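You operate a simulated robot arm through the tools that you are given. There is no shell and no other tool. Be economical: measure what you need, move in short steps, check, and stop when the job is done.

The job below is to be done with a simulated robot arm. You get a single attempt, and the scene is never put back.

TASK
Flake the rye thick into the flaker's beaker and stop the flaker.
Fine: run it till the canister is empty, spill none; the flaker slide stays on thick.
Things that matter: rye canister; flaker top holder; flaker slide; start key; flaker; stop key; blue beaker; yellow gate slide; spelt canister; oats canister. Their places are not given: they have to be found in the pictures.

Only the result counts: the job must be done as asked and must still hold three seconds after the hand-in. Knocking over, shifting, dropping, spilling or breaking anything else fails it.

THE ROBOT
A 6-joint arm with a two-finger parallel gripper, fixed in place. Base frame: the origin is at the foot of the arm, x ahead of it, y to its left, z up; the work surface is at about z = 900. Readings come in mm, rad, newtons and seconds.
With the tool pointing down near the work surface it reaches from about 240 to 640 mm from the base axis. Its first joint turns from -1.152 to 1.152 rad. Payload 2.7 kg.
Tool frame: the origin (TCP) lies between the finger pads and is the grasp point; the fingertips stand 23 mm ahead of it; z points along the fingers, y is the line along which they close. The gripper opens to 94 mm. The fingers are 38 mm wide and 10 mm thick; the gripper's body (54 by 96 mm) begins 39 mm behind the TCP.
Orientation is told as [roll, pitch, yaw] about the base's x, y, z axes, in that order, counted from this pose: with the fingers straight down and closing along the base's y, the tool's x points along the base's -x, its y along +y and its z along -z.

THE INTERFACE
- The arm moves only by the tool move_arm. Its argument "deltas" is a list of rows, each a list of 7 numbers: the gripper command, from -1 (shut) to 1 (fully open), values between in proportion, then the shift along the tool's x, y, z in mm, then the turn, a rotation vector about the tool's x, y, z in rad. In form: [[gripper, x, y, z, rx, ry, rz], ...]. A call has 1 to 10 rows; each row shifts and turns the commanded pose from where the row before left it, along the tool's axes as they then stand. A row lasts 0.2 s, in which the tool goes at most 50 mm and 0.15 rad; a call with a longer step from one row to the next is refused whole, and so is a gripper value outside its range. Where a pose cannot be reached the arm comes as near as it can. A force on the tool above 40 N (or 10 N above the force at the start of the call, whichever is more), or a blocked arm, ends the call early, and 0.2 s more pass. Each finger travels about 45 mm/s and halts on what it meets, pressing with about 32 N; the grip force reading is that of the motor and also rises with nothing between the fingers. The clock runs only during rows and for 0.2 s after the last one: add rows that do not move to give the fingers time. It gives the time, the measured TCP pose, the force on the tool (base axes), the opening and the grip force at its end, in the units of the frame above (readings bear some noise), and new pictures: "pictures" is both (left out), scene, wrist or none.
- Cameras (640 x 400 px; columns grow to the right, rows downward): "scene" is fixed at [96.6, -453.3, 1410]; the picture's right is [0.54, -0.84, 0.00], its down [-0.44, -0.28, -0.85] and it looks along [0.72, 0.46, -0.52] (base axes); focal length 246 px, centre (320, 200). "wrist" rides on the gripper at [-39, 0, -44] in the tool frame; the picture's right is [0.00, -1.00, 0.00], its down [0.97, 0.00, -0.24] and it looks along [0.24, 0.00, 0.97] (tool axes); focal length 218 px, centre (320, 200).
- pixel_to_xyz(camera, pixels): there is no depth. For up to 12 entries [column, row, z] of the newest picture of that camera ("zoom" is the newest enlarged one), the place [x, y] in the base frame at which the ray of that pixel passes the height z, good to about 2 mm. It takes no simulated time.
- inspect(camera, box): a new picture of the part [left, top, right, bottom] of that camera's present view, enlarged. It takes no simulated time.
- sign_off(): hands the job in; it is judged then, once.

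Go step by step. Measure first, check grasps and placings, and put right what went wrong. The budget is 80 turns and 120 pictures, counting those below and the enlarged ones. Unless the task says otherwise, let go and move clear before handing in, and close with one line.

The tools are called after "Emit:" as name(argument=value, ...) on one line, values as JSON. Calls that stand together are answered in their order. move_arm: Moves the arm, as the interface text tells. Its arguments: {"type":"object","properties":{"deltas":{"type":"array"},"pictures":{"type":"string","enum":["both","scene","wrist","none"]}},"required":["deltas"]} The other tools are called the same way: pixel_to_xyz (camera, pixels) gives the place at which the rays of pixels pass given heights; inspect (camera, box) takes an enlarged picture of a part of a camera's view; sign_off () hands the job in.

At the start:

```text
clock: 0.0
position: [311.2, -178.9, 1294.9]
tool_rot: [0.0, -0.002, 0.001]
force: [0.2, 0.4, -0.6]
width: 93.8
finger_force: 0.1
```

scene: 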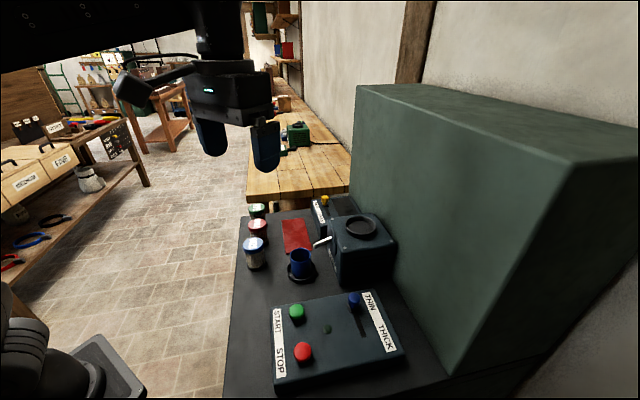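
wrist: 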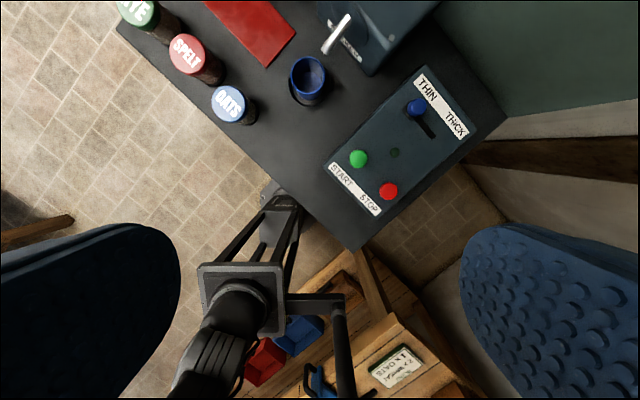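

The scene shows three canisters (green RYE around pixel 258,210; SPELT 258,228; OATS 255,245), a flaker with holder on top (360,226), and a panel with the start and stop keys and the slide. I'll enlarge these areas first.

Emit:
inspect(camera="scene", box=[230, 180, 410, 292])

Emit:
inspect(camera="scene", box=[250, 280, 420, 390])

Emit:
inspect(camera="wrist", box=[110, 0, 510, 250])

```text
3.56 times, centred on (320, 236) of scene
```

zoom: 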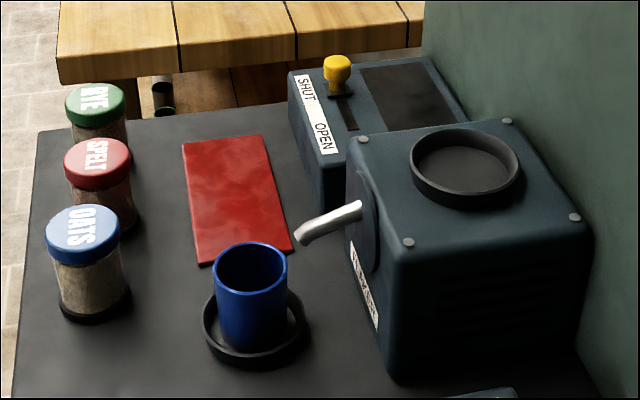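

```text
3.64 times, centred on (335, 335) of scene
```

zoom: 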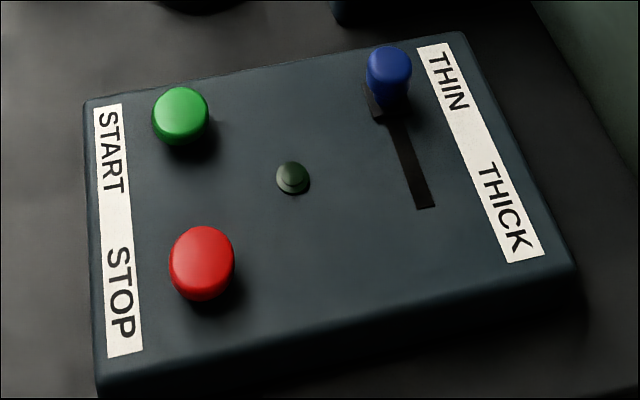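

```text
1.60 times, centred on (310, 125) of wrist
```

zoom: 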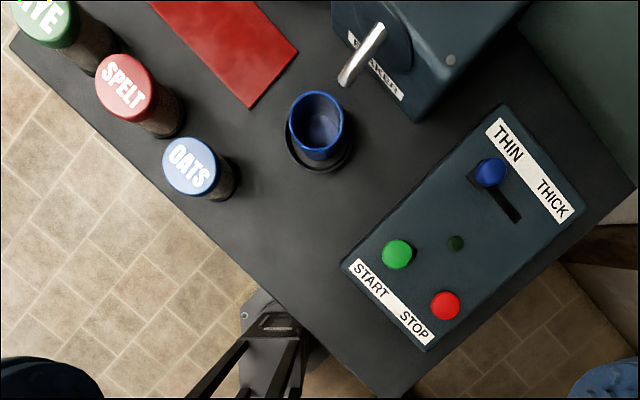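

I'll triangulate the main features using both cameras.

Emit:
pixel_to_xyz(camera="scene", pixels=[[253, 244, 980], [253, 244, 1000], [257, 226, 980], [257, 209, 980], [257, 209, 1000], [300.5, 258, 980], [361, 226.5, 1040], [361, 226.5, 1080], [299.5, 311, 940], [305, 352, 940], [357, 298, 960], [325, 200, 980]])

Emit:
pixel_to_xyz(camera="wrist", pixels=[[229, 104, 980], [229, 104, 1000], [188, 54, 980], [188, 54, 1000], [308, 76, 980], [358, 158, 940], [388, 190, 940], [416, 107, 960], [416, 107, 980], [329, 51, 1000], [329, 51, 1030]])

```text
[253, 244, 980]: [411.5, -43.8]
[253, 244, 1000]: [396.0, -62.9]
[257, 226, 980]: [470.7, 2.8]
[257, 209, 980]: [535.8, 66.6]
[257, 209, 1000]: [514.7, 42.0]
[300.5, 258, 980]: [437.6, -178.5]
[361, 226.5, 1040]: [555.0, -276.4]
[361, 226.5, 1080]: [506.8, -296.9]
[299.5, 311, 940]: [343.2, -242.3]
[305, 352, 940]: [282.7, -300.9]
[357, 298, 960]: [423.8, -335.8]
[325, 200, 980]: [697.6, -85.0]
```

```text
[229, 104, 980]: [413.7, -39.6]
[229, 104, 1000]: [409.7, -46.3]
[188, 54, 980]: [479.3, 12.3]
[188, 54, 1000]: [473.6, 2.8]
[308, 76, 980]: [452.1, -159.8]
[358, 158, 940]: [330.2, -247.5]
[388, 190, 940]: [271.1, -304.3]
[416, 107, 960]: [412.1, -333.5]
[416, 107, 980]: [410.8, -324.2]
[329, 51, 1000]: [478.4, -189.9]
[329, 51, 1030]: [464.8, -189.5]
```

Oats lid is about (414,-41,978), rye lid about (535,65,980), start key (333,-247), and stop key (273,-304). Next I'll move ahead for a view of the flaker and rye from above.

Emit:
move_arm(deltas=[[1, -48, 10, 0, 0, 0, 0], [1, -48, 10, 0, 0, 0, 0], [1, -48, 10, 0, 0, 0, 0], [1, -40, 0, 0, 0, 0, 0], [1, 0, 0, 0, 0, 0, 0]])

```text
clock: 1.2
position: [479.0, -142.3, 1274.9]
tool_rot: [-0.001, -0.005, 0.0]
force: [-1.1, 0.2, 0.7]
width: 94.0
finger_force: 0.1
out of reach, approached as far as the arm can: row 3, 4
```

scene: 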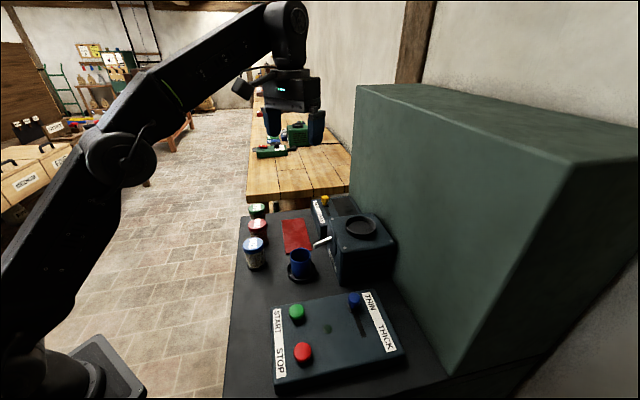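
wrist: 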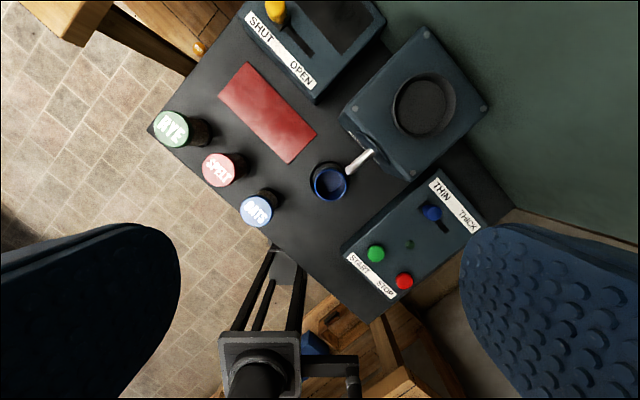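

Emit:
inspect(camera="wrist", box=[230, 0, 500, 169])

Emit:
inspect(camera="wrist", box=[140, 90, 300, 240])

Emit:
inspect(camera="scene", box=[238, 195, 282, 223])

Emit:
pixel_to_xyz(camera="wrist", pixels=[[172, 129, 980], [220, 170, 980], [256, 211, 980], [329, 182, 980], [424, 104, 1030], [424, 104, 1060], [376, 253, 945], [404, 281, 945], [432, 212, 965], [372, 152, 1000], [276, 12, 1000], [427, 30, 1030]])

```text
2.37 times, centred on (365, 84) of wrist
```

zoom: 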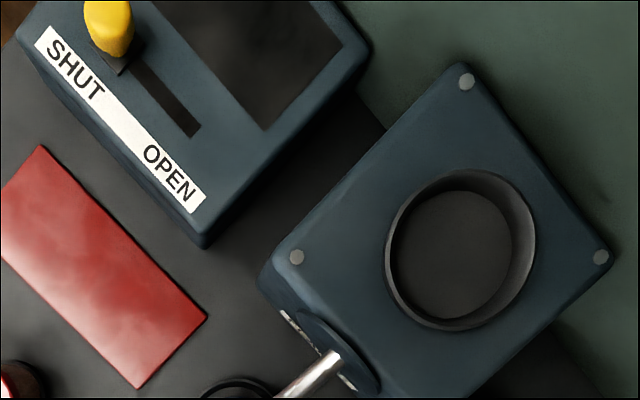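

```text
2.67 times, centred on (220, 165) of wrist
```

zoom: 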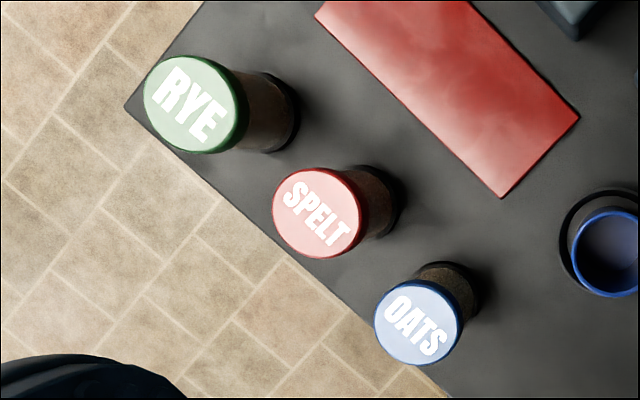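

```text
14.29 times, centred on (260, 209) of scene
```

zoom: 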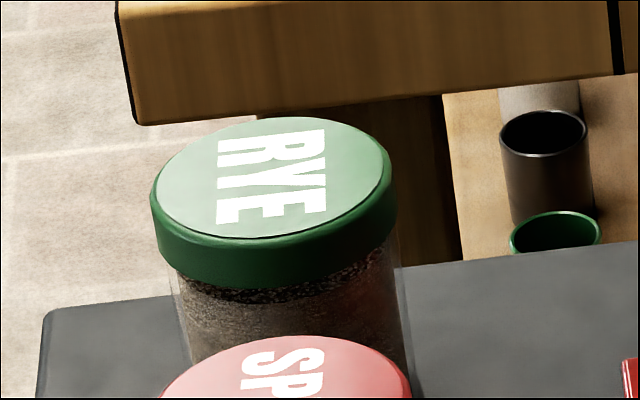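

```text
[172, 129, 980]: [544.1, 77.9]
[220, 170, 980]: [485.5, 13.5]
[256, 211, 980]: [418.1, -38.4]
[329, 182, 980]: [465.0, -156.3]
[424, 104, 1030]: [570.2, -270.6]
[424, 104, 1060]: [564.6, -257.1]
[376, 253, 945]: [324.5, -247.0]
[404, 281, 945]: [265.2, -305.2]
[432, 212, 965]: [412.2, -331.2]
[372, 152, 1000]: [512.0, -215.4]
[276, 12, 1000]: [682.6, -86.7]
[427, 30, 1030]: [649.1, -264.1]
```

I'll check whether the spout tip is over the beaker, and get the holder and lid sizes.

Emit:
pixel_to_xyz(camera="scene", pixels=[[314, 246, 980], [314, 246, 1000], [314, 246, 1020], [300.5, 255.5, 960], [300.5, 255.5, 980], [301, 276, 905], [361, 227.5, 1030], [361, 227.5, 1020], [376.5, 225, 1035], [345, 224, 1035]])

Emit:
pixel_to_xyz(camera="wrist", pixels=[[348, 172, 980], [348, 172, 1000], [348, 172, 1020], [393, 106, 1035], [456, 104, 1035], [330, 183, 960], [330, 183, 980], [329, 178, 905], [426, 28, 1020], [485, 108, 1020], [355, 109, 1020]])

Emit:
inspect(camera="wrist", box=[290, 130, 400, 210])

```text
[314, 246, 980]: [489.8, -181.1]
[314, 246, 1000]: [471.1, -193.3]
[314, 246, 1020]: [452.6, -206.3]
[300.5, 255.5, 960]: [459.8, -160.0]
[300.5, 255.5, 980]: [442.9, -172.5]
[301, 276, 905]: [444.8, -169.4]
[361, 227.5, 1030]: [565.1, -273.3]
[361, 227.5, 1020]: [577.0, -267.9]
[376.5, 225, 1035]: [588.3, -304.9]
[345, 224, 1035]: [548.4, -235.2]
```

```text
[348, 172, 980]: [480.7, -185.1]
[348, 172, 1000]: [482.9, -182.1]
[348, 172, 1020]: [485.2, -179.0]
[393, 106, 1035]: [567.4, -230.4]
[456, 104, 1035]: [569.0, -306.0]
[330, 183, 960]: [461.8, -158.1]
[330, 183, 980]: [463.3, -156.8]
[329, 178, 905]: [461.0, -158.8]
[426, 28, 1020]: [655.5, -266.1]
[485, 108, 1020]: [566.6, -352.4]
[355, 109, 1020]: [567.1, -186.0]
```

```text
5.00 times, centred on (345, 170) of wrist
```

zoom: 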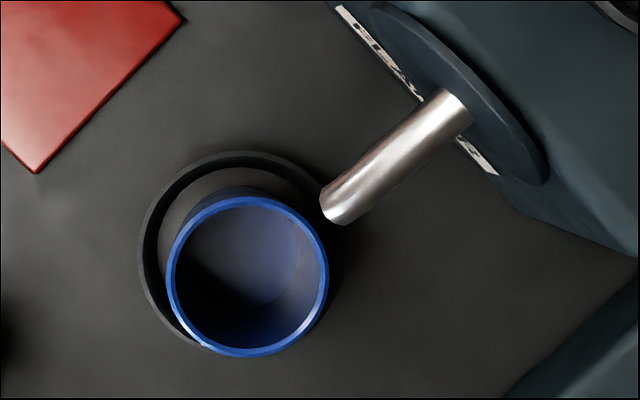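

The spout tip is about (483,-185,985), and the beaker stands in its ring with its centre about (462,-158). The slide is on THIN. I'll descend over the panel for a close look before working the slide.

Emit:
move_arm(deltas=[[1, 25, -26, 20, 0, 0, 0], [1, 25, -26, 25, 0, 0, 0], [1, 25, -26, 30, 0, 0, 0], [1, 25, -26, 30, 0, 0, 0], [1, 20, -26, 35, 0, 0, 0], [1, 0, 0, 25, 0, 0, 0], [1, 0, 0, 0, 0, 0, 0]])

```text
clock: 2.8
position: [359.0, -272.6, 1110.8]
tool_rot: [0.0, -0.002, 0.0]
force: [0.6, 0.3, -0.2]
width: 93.8
finger_force: 0.0
```

scene: 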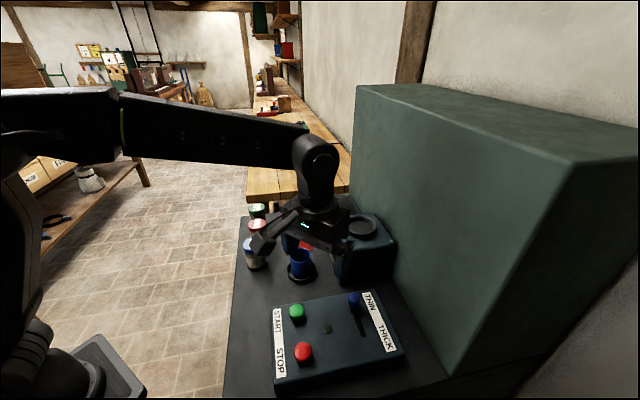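
wrist: 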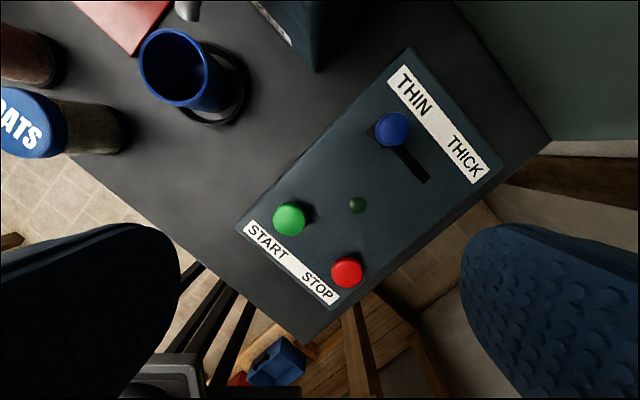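

Emit:
pixel_to_xyz(camera="wrist", pixels=[[392, 129, 960], [392, 129, 970], [392, 129, 980], [427, 181, 935], [289, 219, 950], [347, 272, 950], [238, 228, 935], [409, 50, 935], [491, 172, 935], [335, 308, 935]])

Emit:
inspect(camera="scene", box=[330, 280, 394, 320])

Emit:
inspect(camera="wrist", box=[340, 80, 468, 160])

```text
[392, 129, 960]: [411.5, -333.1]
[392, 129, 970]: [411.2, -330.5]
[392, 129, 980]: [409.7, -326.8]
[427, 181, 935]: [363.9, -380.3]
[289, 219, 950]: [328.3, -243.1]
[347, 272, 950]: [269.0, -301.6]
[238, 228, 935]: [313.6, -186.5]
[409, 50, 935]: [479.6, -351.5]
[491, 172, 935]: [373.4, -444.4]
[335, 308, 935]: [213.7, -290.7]
```

```text
10.00 times, centred on (362, 300) of scene
```

zoom: 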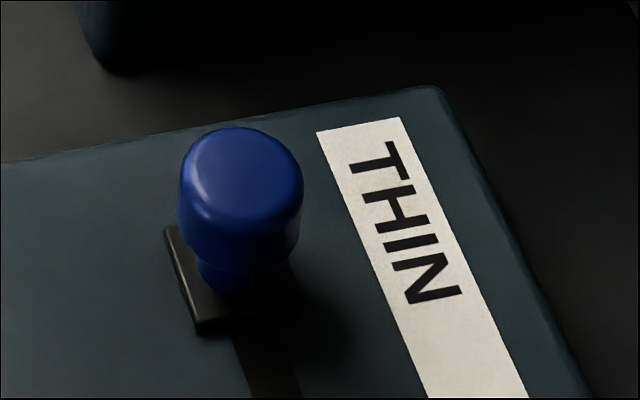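

```text
5.00 times, centred on (404, 120) of wrist
```

zoom: 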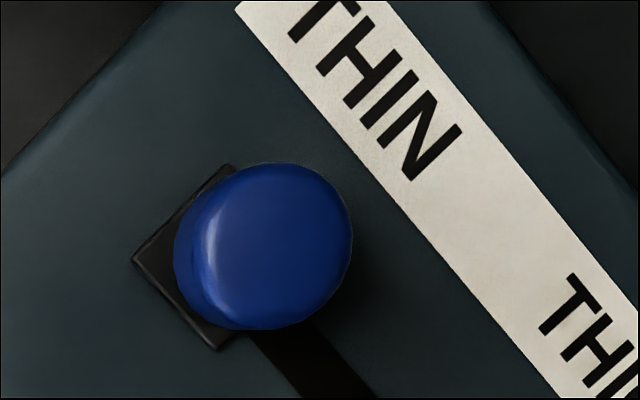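

Emit:
pixel_to_xyz(camera="scene", pixels=[[354, 297.5, 965], [354, 297.5, 975], [354, 297.5, 985], [363.8, 336.3, 935], [363.8, 336.3, 930], [363.8, 336.3, 940], [297, 308, 950], [297, 308, 960], [303, 348, 960]])

Emit:
pixel_to_xyz(camera="wrist", pixels=[[427, 181, 930], [427, 181, 925], [427, 181, 940], [391, 126, 935], [391, 126, 940]])

```text
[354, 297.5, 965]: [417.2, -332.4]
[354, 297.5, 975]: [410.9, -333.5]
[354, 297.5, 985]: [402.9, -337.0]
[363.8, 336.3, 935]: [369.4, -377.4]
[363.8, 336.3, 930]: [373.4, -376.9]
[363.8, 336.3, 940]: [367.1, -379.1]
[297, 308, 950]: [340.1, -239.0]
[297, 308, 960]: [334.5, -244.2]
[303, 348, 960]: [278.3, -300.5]
```

```text
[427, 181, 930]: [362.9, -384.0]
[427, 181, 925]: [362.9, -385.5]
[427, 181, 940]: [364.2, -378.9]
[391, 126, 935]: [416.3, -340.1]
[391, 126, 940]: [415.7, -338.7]
```

The knob top is at (411,-331,972), the panel surface is about z 940, and the slot runs along (-0.7,-0.7) to (365,-379). I'll turn the tool to close along the slot and move above the knob.

Emit:
pixel_to_xyz(camera="wrist", pixels=[[550, 140, 900], [455, 2, 900]])

Emit:
move_arm(deltas=[[0.3, 0, 0, 0, 0, 0, 0.131], [0.3, 0, 0, 0, 0, 0, 0.131], [0.3, 0, 0, 0, 0, 0, 0.131], [0.3, 0, 0, 0, 0, 0, 0.131], [0.3, 0, 0, 0, 0, 0, 0.131], [0.3, 0, 0, 0, 0, 0, 0.131], [0.3, -39, -2, 20, 0, 0, 0], [0.3, -39, -2, 30, 0, 0, 0], [0.3, 0, 0, 0, 0, 0, 0]])

```text
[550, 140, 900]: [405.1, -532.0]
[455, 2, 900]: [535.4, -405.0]
```

```text
clock: 4.8
position: [410.9, -331.3, 1059.4]
tool_rot: [0.0, -0.002, -0.787]
force: [0.3, -0.8, -0.7]
width: 61.2
finger_force: 0.0
```

scene: 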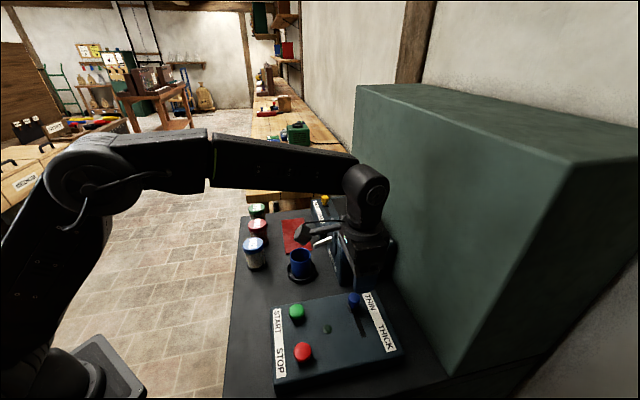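
wrist: 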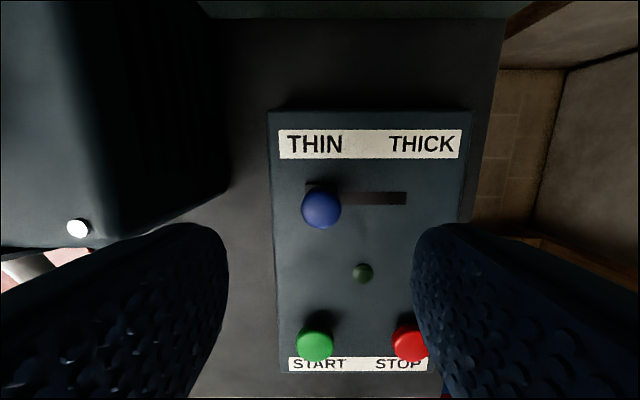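

The knob is at column 320, row 208, and row 210 is expected for exact alignment. I'll descend and close on it.

Emit:
move_arm(deltas=[[0.3, 0, 0, 40, 0, 0, 0], [0.3, 0, 0, 35, 0, 0, 0], [0.3, 0, 0, 13, 0, 0, 0], [0, 0, 0, 0, 0, 0, 0], [-0.5, 0, 0, 0, 0, 0, 0], [-1, 0, 0, 0, 0, 0, 0], [-1, 0, 0, 0, 0, 0, 0], [-1, 0, 0, 0, 0, 0, 0]])

```text
clock: 6.6
position: [410.5, -333.2, 970.2]
tool_rot: [-0.001, -0.003, -0.788]
force: [-3.4, -4.3, -4.4]
width: 25.4
finger_force: 45.3
```

scene: 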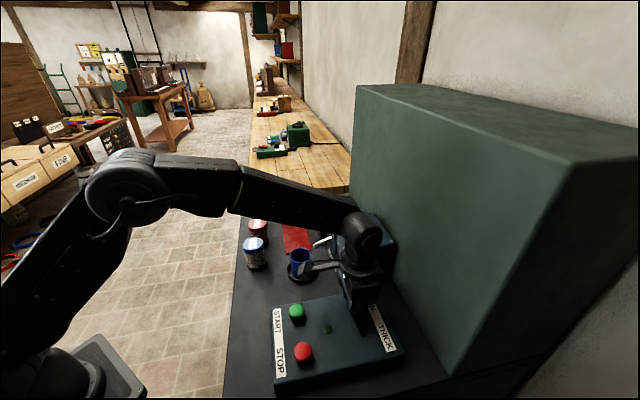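
wrist: 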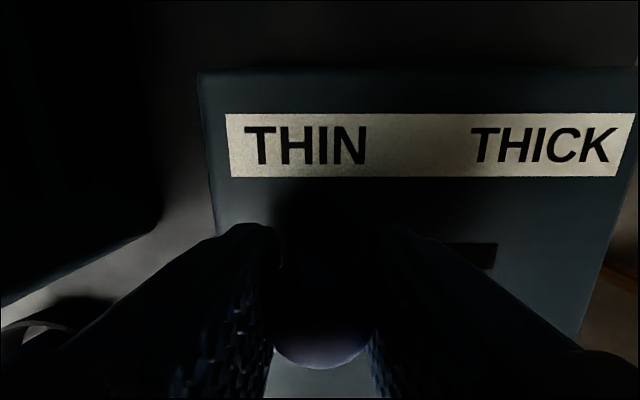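

Gripped at 25 mm. Now I'll draw it towards THICK along tool -y.

Emit:
move_arm(deltas=[[-1, 0, -10, 0, 0, 0, 0], [-1, 0, -10, 0, 0, 0, 0], [-1, 0, -10, 0, 0, 0, 0], [-1, 0, -8, 0, 0, 0, 0], [-1, 0, -6, 0, 0, 0, 0], [-1, 0, -4, 0, 0, 0, 0], [-1, 0, -4, 0, 0, 0, 0], [-1, 0, 0, 0, 0, 0, 0]])

```text
clock: 8.4
position: [374.3, -368.8, 970.7]
tool_rot: [0.0, -0.004, -0.787]
force: [14.3, -13.8, -20.1]
width: 25.3
finger_force: 45.4
```

scene: 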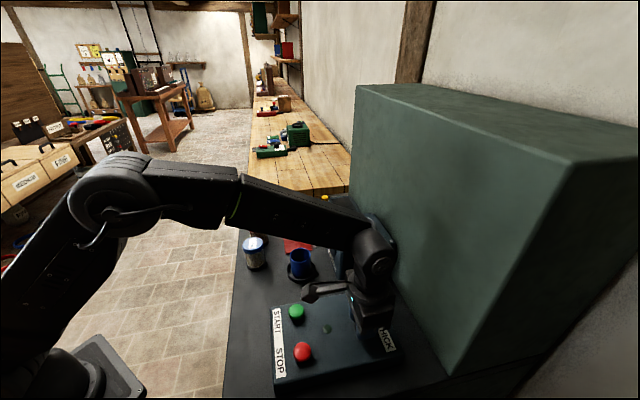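
wrist: 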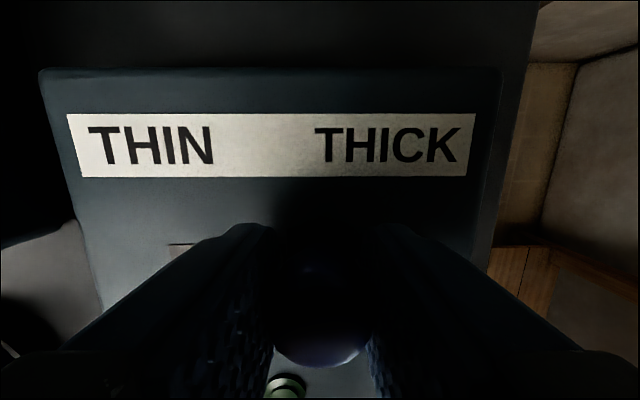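

Moved 51 mm with no load along the slot yet. I'll relieve the side force a little and go on to the stop.

Emit:
move_arm(deltas=[[-1, -2, 0, 0, 0, 0, 0], [-1, 0, -3, 0, 0, 0, 0], [-1, 0, -3, 0, 0, 0, 0], [-1, 0, -3, 0, 0, 0, 0], [-1, 0, 0, 0, 0, 0, 0]], pictures="none")

```text
clock: 9.6
position: [368.3, -373.7, 970.0]
tool_rot: [0.0, 0.006, -0.788]
force: [-6.7, 7.1, -17.1]
width: 25.4
finger_force: 44.9
```

Emit:
move_arm(deltas=[[-1, 0, -3, 0, 0, 0, 0], [-1, 0, -3, 0, 0, 0, 0], [-1, 0, -3, 0, 0, 0, 0], [-1, 0, 0, 0, 0, 0, 0]], pictures="wrist")

```text
clock: 10.3
position: [367.6, -376.0, 969.4]
tool_rot: [0.011, 0.005, -0.784]
force: [2.6, 4.2, 1.0]
width: 25.2
finger_force: 45.0
stopped in row 3: the force on the tool passed its limit (the readings are from after the stop); the commanded pose is now the measured one
```

wrist: 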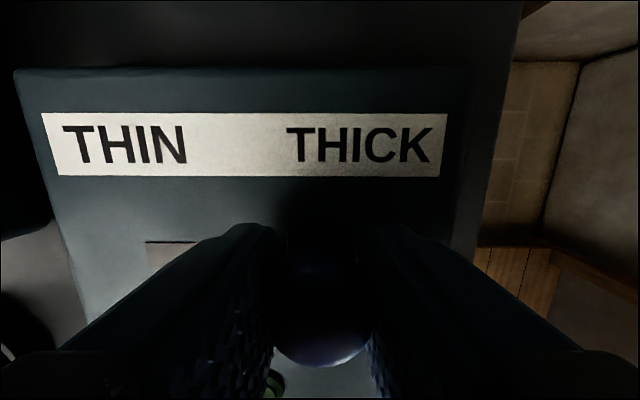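

The stop is reached after about 60 mm. I'll let go, opening only part way, and rise.

Emit:
move_arm(deltas=[[-0.2, 0, 0, 0, 0, 0, 0], [0, 0, 0, 0, 0, 0, 0], [0.1, 0, 0, 0, 0, 0, 0], [0.1, 0, 0, -40, 0, 0, 0], [0.1, 0, 0, -50, 0, 0, 0], [0.1, 0, 0, 0, 0, 0, 0]], pictures="wrist")

```text
clock: 11.8
position: [364.6, -379.5, 1060.5]
tool_rot: [0.009, 0.003, -0.784]
force: [0.7, 0.6, -0.6]
width: 51.9
finger_force: 0.1
```

wrist: 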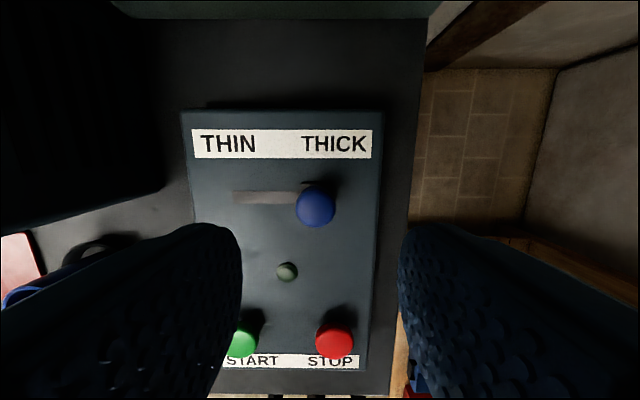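

The slide now stands at THICK. I'll rise, undo the yaw, then travel over to the rye.

Emit:
move_arm(deltas=[[0.1, 0, 0, -45, 0, 0, 0], [0.1, 0, 0, -30, 0, 0, 0], [0.1, 0, 0, 0, 0, 0, -0.131], [0.1, 0, 0, 0, 0, 0, -0.131], [0.1, 0, 0, 0, 0, 0, -0.131], [0.1, 0, 0, 0, 0, 0, -0.131], [0.1, 0, 0, 0, 0, 0, -0.131], [0.1, 0, 0, 0, 0, 0, -0.13]], pictures="none")

Emit:
move_arm(deltas=[[0.6, -10, 46, 0, 0, 0, 0], [0.6, -10, 46, 0, 0, 0, 0], [0.6, -10, 46, 0, 0, 0, 0], [0.6, -10, 46, 0, 0, 0, 0], [0.6, -10, 46, 0, 0, 0, 0], [0.6, -10, 46, 0, 0, 0, 0], [0.6, -18, 45, 0, 0, 0, 0], [0.6, -18, 45, 0, 0, 0, 0], [0.6, -18, 45, 0, 0, 0, 0], [0.6, -16, 41, 0, 0, 0, 0]])

```text
clock: 13.6
position: [366.2, -378.4, 1134.5]
tool_rot: [0.009, -0.006, 0.004]
force: [-0.7, 0.0, 0.0]
width: 51.8
finger_force: 0.1
```

```text
clock: 15.8
position: [495.9, 74.4, 1140.4]
tool_rot: [0.007, -0.004, 0.002]
force: [-0.4, 0.4, 0.0]
width: 75.3
finger_force: 0.1
```

scene: 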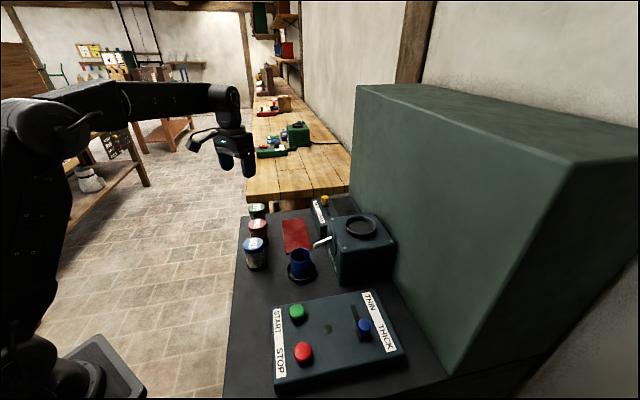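
wrist: 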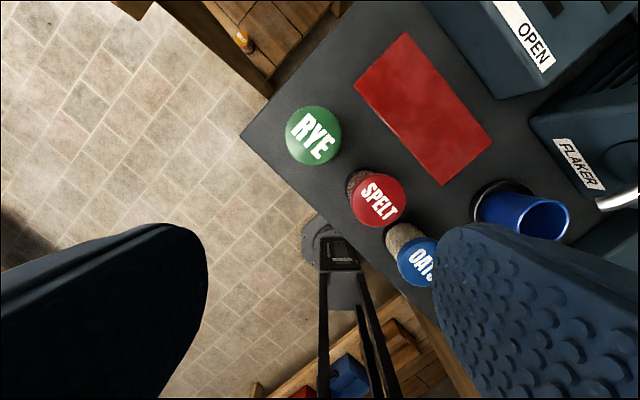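

Emit:
pixel_to_xyz(camera="wrist", pixels=[[313, 135, 975], [313, 135, 985], [313, 135, 995], [285, 135, 985], [341, 135, 985], [378, 200, 985]])

Emit:
pixel_to_xyz(camera="scene", pixels=[[256.9, 207.5, 975], [256.9, 207.5, 985], [256.9, 207.5, 995]])

Emit:
inspect(camera="wrist", box=[240, 80, 432, 200])

Emit:
inspect(camera="scene", box=[235, 195, 331, 255])

```text
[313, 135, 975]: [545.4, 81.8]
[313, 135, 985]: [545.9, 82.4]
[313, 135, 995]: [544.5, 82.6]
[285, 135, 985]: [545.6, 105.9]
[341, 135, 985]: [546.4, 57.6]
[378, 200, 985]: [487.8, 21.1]
```

```text
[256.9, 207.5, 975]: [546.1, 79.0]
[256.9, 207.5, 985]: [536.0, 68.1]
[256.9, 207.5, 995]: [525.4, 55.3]
```

```text
3.33 times, centred on (336, 140) of wrist
```

zoom: 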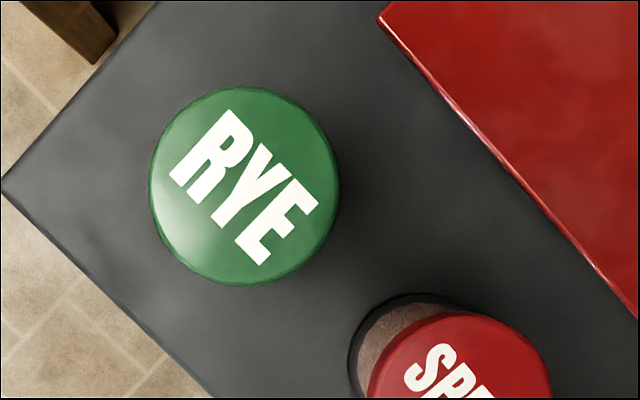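

```text
6.67 times, centred on (283, 225) of scene
```

zoom: 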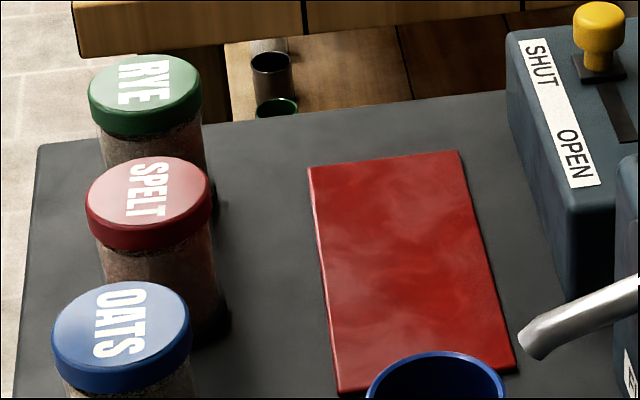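

The rye canister is at (545,81.5) with lid top at 975 and about 49 mm diameter. The holder is at r≈630 and fairly high, so I'll tilt the tool 25° outward, grasp the canister that way and keep it upright.

Emit:
move_arm(deltas=[[0.6, 0, 0, 0, 0, -0.145, 0], [0.6, 0, 0, 0, 0, -0.145, 0], [0.6, 0, 0, 0, 0, -0.146, 0], [0.6, -1, 3.5, 40, 0, 0, 0], [0.6, -1, 3.5, 40, 0, 0, 0], [0.6, 0, 0, 31, 0, 0, 0], [0.6, 0, 0, 0, 0, 0, 0]])

```text
clock: 17.4
position: [546.1, 83.5, 1042.1]
tool_rot: [0.01, -0.443, 0.0]
force: [-1.1, -0.1, -0.2]
width: 75.2
finger_force: 0.1
```

scene: 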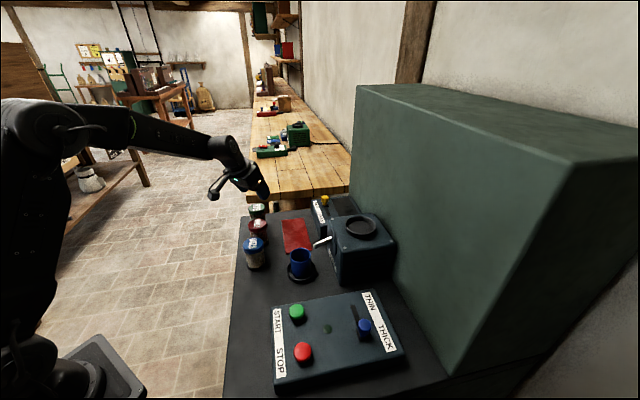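
wrist: 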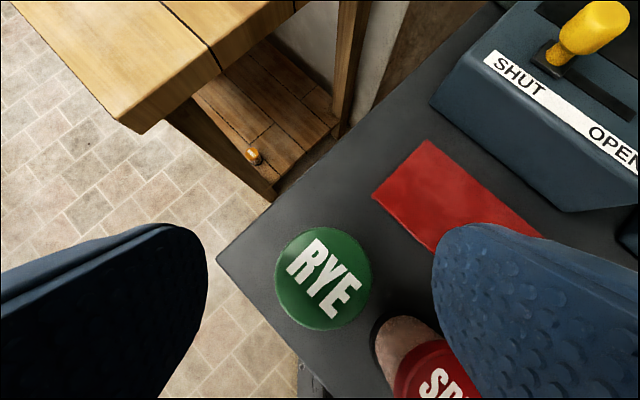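

Emit:
pixel_to_xyz(camera="wrist", pixels=[[323, 278, 975], [323, 278, 980], [430, 385, 975]])

```text
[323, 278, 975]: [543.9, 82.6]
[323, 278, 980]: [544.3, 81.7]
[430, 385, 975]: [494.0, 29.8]
```

Aligned within 2 mm. I'll descend vertically to z 958 and check before closing.

Emit:
move_arm(deltas=[[0.6, 13, -0.5, 27, 0, 0, 0], [0.6, 13, -0.5, 27, 0, 0, 0], [0.6, 10.4, 0, 21.7, 0, 0, 0], [0.6, 0, 0, 0, 0, 0, 0]])

```text
clock: 18.4
position: [546.0, 84.0, 957.4]
tool_rot: [0.009, -0.441, -0.001]
force: [-0.6, -0.1, 0.6]
width: 75.4
finger_force: 0.0
```

scene: 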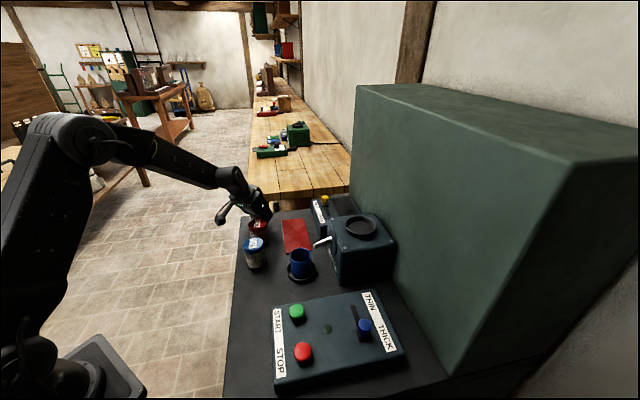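
wrist: 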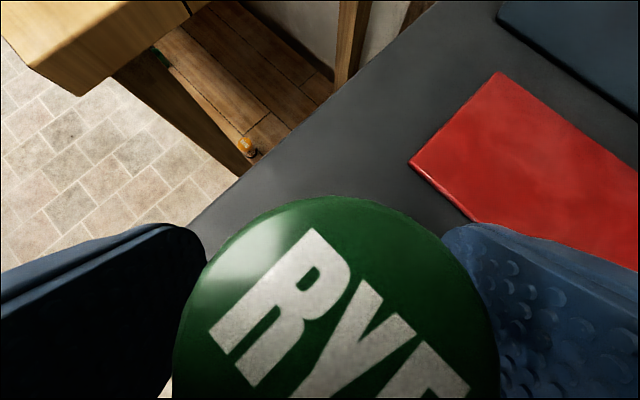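

The lid is about 2.6 mm to the right. I'll correct that and close.

Emit:
move_arm(deltas=[[0.4, 0, -2.6, 0, 0, 0, 0], [0.2, 0, 0, 0, 0, 0, 0], [0, 0, 0, 0, 0, 0, 0], [-0.5, 0, 0, 0, 0, 0, 0], [-0.5, 0, 0, 0, 0, 0, 0], [-0.5, 0, 0, 0, 0, 0, 0]], pictures="wrist")

```text
clock: 19.8
position: [545.6, 80.9, 956.5]
tool_rot: [0.01, -0.443, -0.001]
force: [0.0, -0.9, 0.9]
width: 53.0
finger_force: 32.3
```

wrist: 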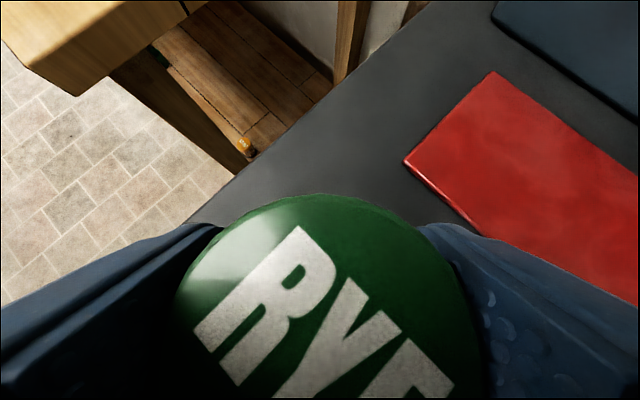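

Gripped at 53 mm. I'll lift straight up.

Emit:
move_arm(deltas=[[-1, -8.5, 0, -18, 0, 0, 0], [-1, -17, 0, -36, 0, 0, 0], [-1, -17, 0, -36, 0, 0, 0], [-1, -17, 0, -36, 0, 0, 0], [-1, -12, 0, -26, 0, 0, 0], [-1, 0, 0, 0, 0, 0, 0]])

```text
clock: 21.1
position: [542.6, 77.0, 1125.0]
tool_rot: [0.011, -0.441, -0.002]
force: [-0.1, 0.3, -2.3]
width: 52.9
finger_force: 32.3
```

scene: 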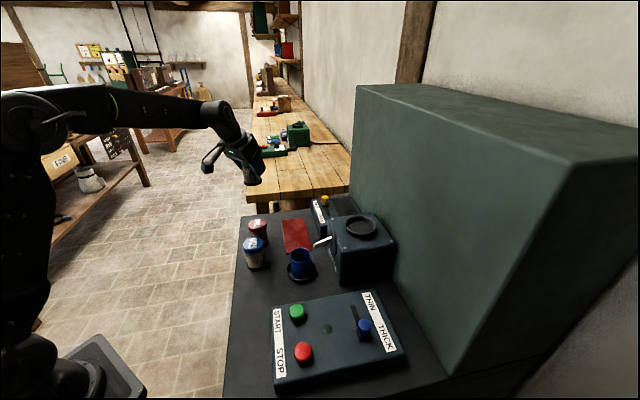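
wrist: 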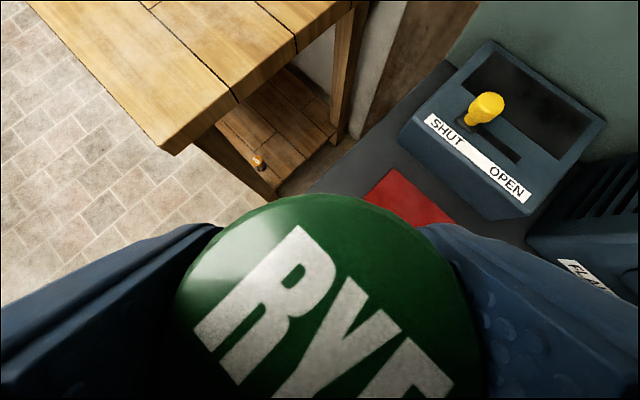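

Emit:
inspect(camera="scene", box=[200, 120, 296, 180])

Emit:
inspect(camera="scene", box=[320, 195, 416, 255])

Emit:
inspect(camera="wrist", box=[400, 30, 640, 180])

```text
6.67 times, centred on (248, 150) of scene
```

zoom: 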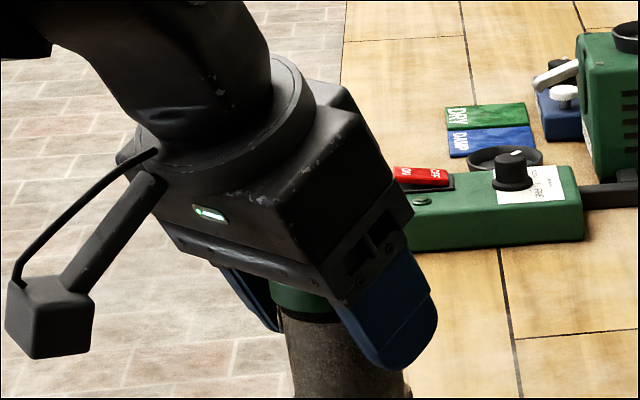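

```text
6.67 times, centred on (368, 225) of scene
```

zoom: 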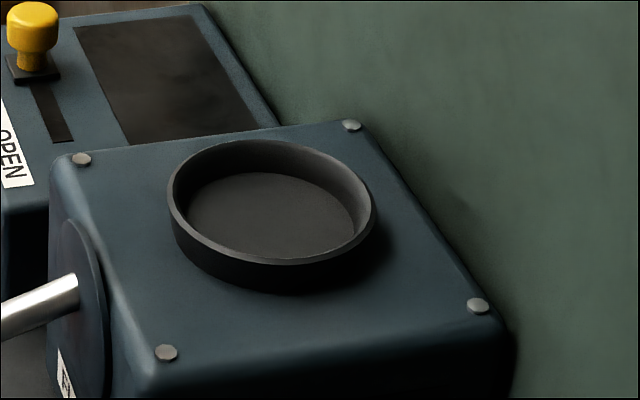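

```text
2.67 times, centred on (520, 105) of wrist
```

zoom: 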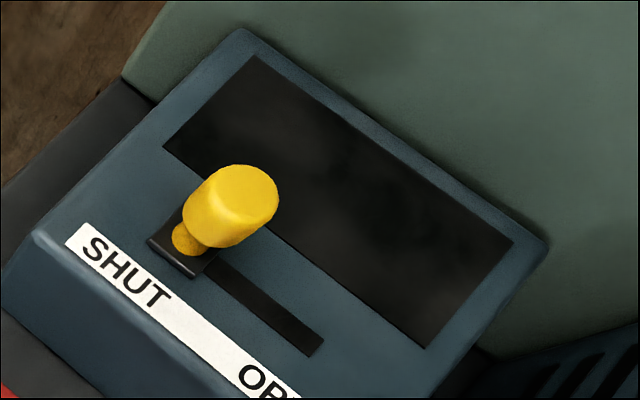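

Emit:
pixel_to_xyz(camera="scene", pixels=[[360.8, 225.3, 1020], [360.8, 225.3, 1030], [360.8, 225.3, 1040], [360.6, 227.5, 1010], [360.6, 227.5, 1020], [345, 225, 1032], [376.4, 225.5, 1032]])

```text
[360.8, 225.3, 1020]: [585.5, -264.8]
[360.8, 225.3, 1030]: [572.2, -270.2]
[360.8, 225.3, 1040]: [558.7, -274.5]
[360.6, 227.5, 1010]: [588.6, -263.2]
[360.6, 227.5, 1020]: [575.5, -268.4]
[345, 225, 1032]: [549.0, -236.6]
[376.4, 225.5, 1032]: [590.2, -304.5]
```

The holder's rim centre is about (569.5,-271,1032) with its floor about 1022. I'll turn the yaw to radial (about -0.44) and carry the canister above it, bottom at about 1058.

Emit:
move_arm(deltas=[[-1, 0, 0, 0, 0.062, 0, 0.133], [-1, 0, 0, 0, 0.062, 0, 0.133], [-1, 0, 0, 0, 0.062, 0, 0.133], [-1, 0, 0, 0, 0, 0, 0]], pictures="none")

Emit:
move_arm(deltas=[[-1, -19, -37.9, 10.2, 0, 0, 0], [-1, -19, -37.9, 10.2, 0, 0, 0], [-1, -19, -37.9, 10.2, 0, 0, 0], [-1, -19, -37.9, 10.2, 0, 0, 0], [-1, -19, -37.9, 10.2, 0, 0, 0], [-1, -19, -37.9, 10.2, 0, 0, 0], [-1, -15, -25, 6, 0, 0, 0], [-1, 0, 0, 0, 0, 0, 0]])

```text
clock: 22.1
position: [543.8, 79.1, 1123.7]
tool_rot: [0.011, -0.435, -0.443]
force: [0.9, 0.4, -2.0]
width: 53.1
finger_force: 32.5
```

```text
clock: 23.9
position: [567.2, -212.1, 1114.5]
tool_rot: [0.01, -0.436, -0.44]
force: [0.6, -0.5, -2.2]
width: 53.0
finger_force: 31.5
```

scene: 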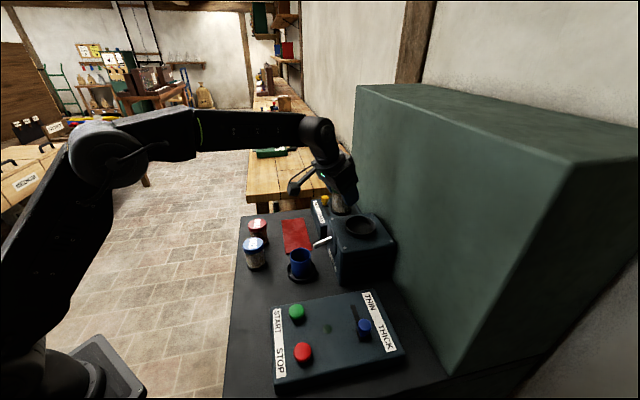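
wrist: 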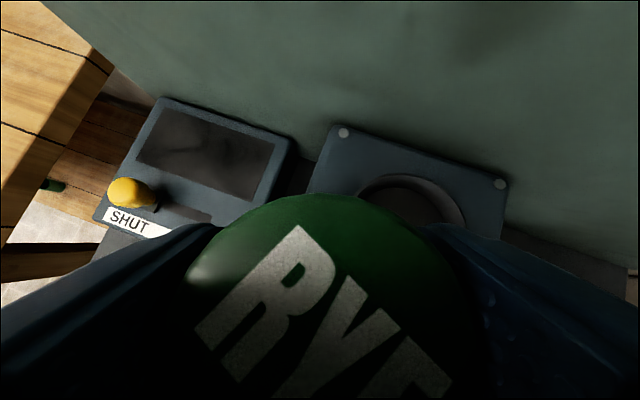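

Emit:
move_arm(deltas=[[-1, -12.3, -26, 5.7, 0, 0, 0], [-1, -12.3, -26, 5.7, 0, 0, 0], [-1, 0, 0, 0, 0, 0, 0]])

Emit:
inspect(camera="scene", box=[300, 165, 428, 245])

```text
clock: 24.8
position: [568.9, -269.8, 1111.0]
tool_rot: [0.011, -0.436, -0.442]
force: [0.7, -0.1, -1.6]
width: 52.9
finger_force: 31.8
```

scene: 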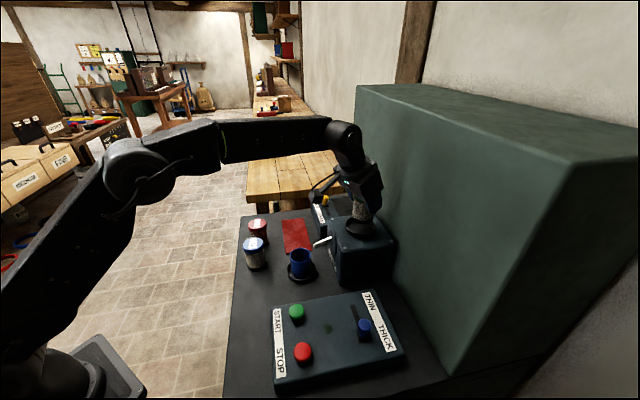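
wrist: 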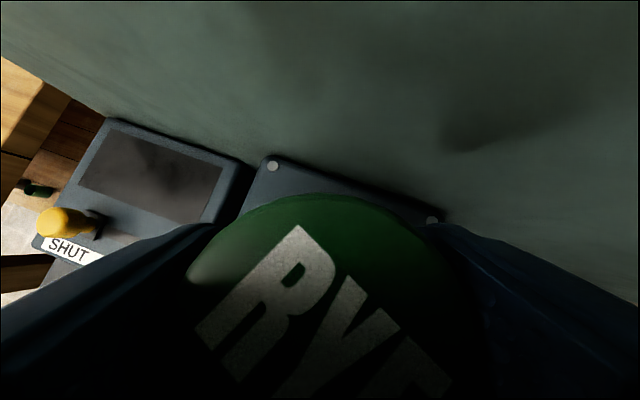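

```text
5.00 times, centred on (364, 205) of scene
```

zoom: 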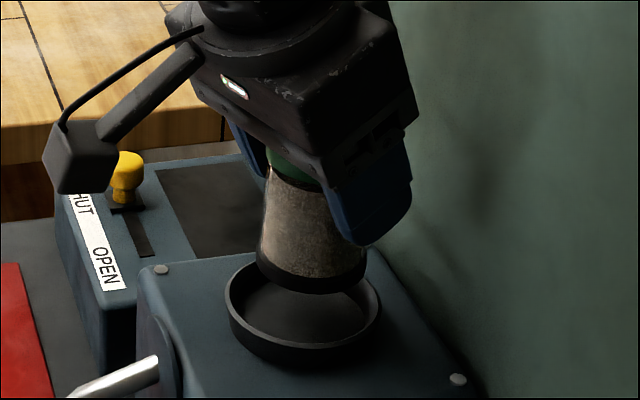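

Emit:
pixel_to_xyz(camera="scene", pixels=[[362.2, 220, 1054], [360.9, 225.5, 1032]])

```text
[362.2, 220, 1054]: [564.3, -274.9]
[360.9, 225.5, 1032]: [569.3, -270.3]
```

Aligned within a few mm. Next I'll lower it in 8 mm steps.

Emit:
move_arm(deltas=[[-1, 3.4, 0, 7.25, 0, 0, 0], [-1, 3.4, 0, 7.25, 0, 0, 0], [-1, 3.4, 0, 7.25, 0, 0, 0], [-1, 1.7, 0, 3.6, 0, 0, 0], [-1, 0, 0, 0, 0, 0, 0]], pictures="scene")

Emit:
inspect(camera="scene", box=[316, 175, 412, 235])

```text
clock: 25.9
position: [572.4, -270.0, 1087.1]
tool_rot: [0.01, -0.436, -0.444]
force: [-0.3, 0.1, -2.4]
width: 53.1
finger_force: 32.0
```

scene: 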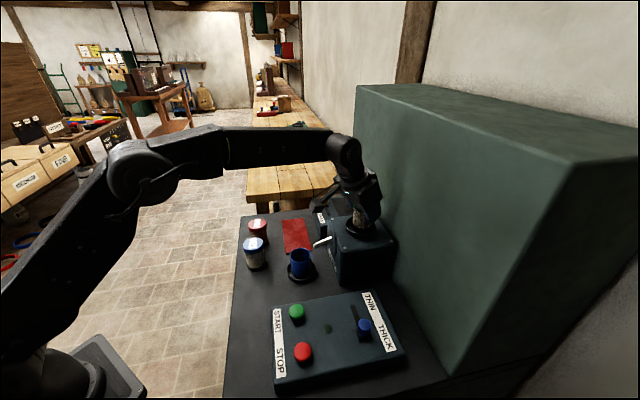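

```text
6.67 times, centred on (364, 205) of scene
```

zoom: 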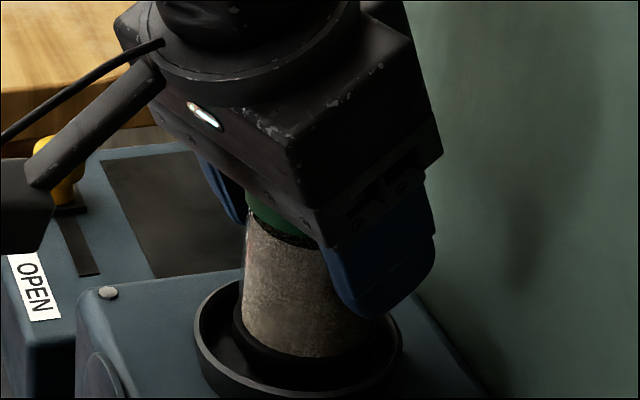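

The base is just over the rim and inside it. I'll shift -3 mm in x and keep lowering until it touches.

Emit:
move_arm(deltas=[[-1, 2.4, -1.3, -1, 0, 0, 0], [-1, 1.3, 0, 2.7, 0, 0, 0], [-1, 1.3, 0, 2.7, 0, 0, 0], [-1, 0.85, 0, 1.8, 0, 0, 0], [-1, 0, 0, 0, 0, 0, 0]], pictures="none")

```text
clock: 27.1
position: [567.6, -270.1, 1081.9]
tool_rot: [0.013, -0.443, -0.441]
force: [-2.3, 2.4, 11.6]
width: 52.8
finger_force: 32.1
```

Emit:
inspect(camera="scene", box=[332, 195, 396, 235])

```text
10.00 times, centred on (364, 215) of scene
```

zoom: 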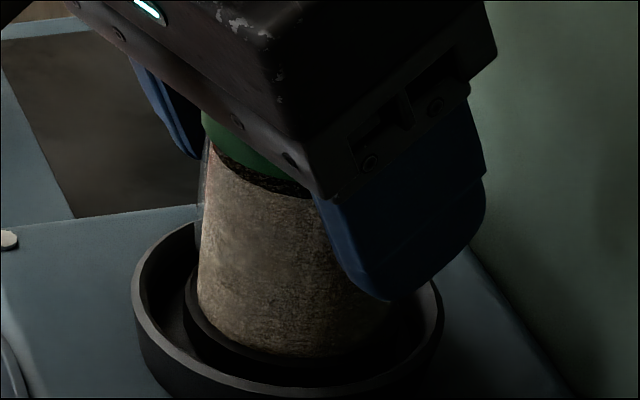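

The base is inside the holder and on the floor. I'll open the fingers a little and back out along the tool axis.

Emit:
move_arm(deltas=[[0.2, 0, 0, 0, 0, 0, 0], [0.45, 0, 0, 0, 0, 0, 0], [0.5, 0, 0, 0, 0, 0, 0], [0.5, -4.2, 0, -9, 0, 0, 0], [0.5, -8.5, 0, -18, 0, 0, 0], [0.5, -17, 0, -36, 0, 0, 0], [0.5, 0, 0, -40, 0, 0, 0], [0.5, 0, 0, 0, 0, 0, 0]])

Emit:
inspect(camera="scene", box=[316, 175, 412, 235])

```text
clock: 28.9
position: [553.0, -263.0, 1187.1]
tool_rot: [0.011, -0.436, -0.443]
force: [0.2, 0.0, 0.5]
width: 70.6
finger_force: 0.1
```

scene: 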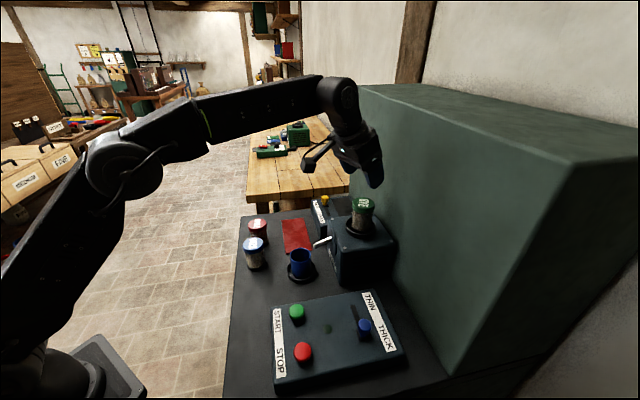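
wrist: 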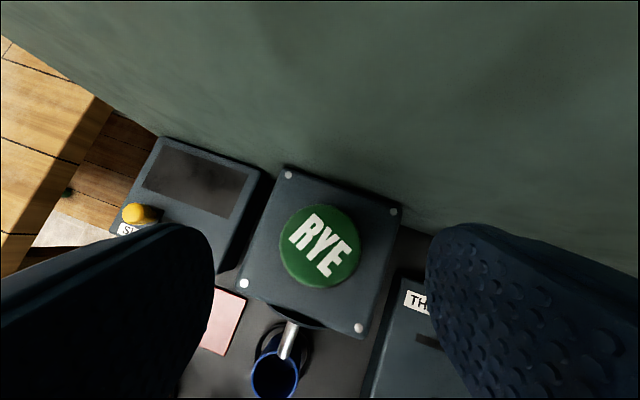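

```text
6.67 times, centred on (364, 205) of scene
```

zoom: 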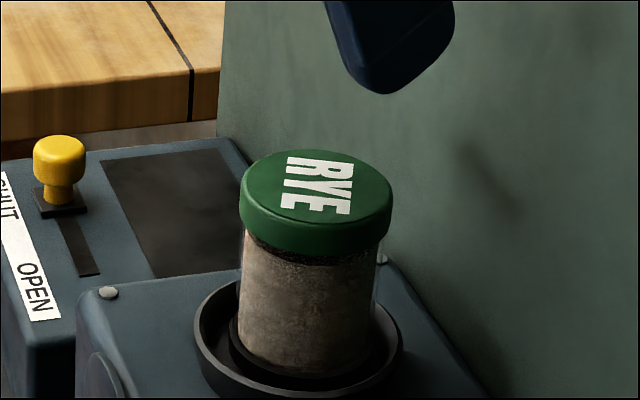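

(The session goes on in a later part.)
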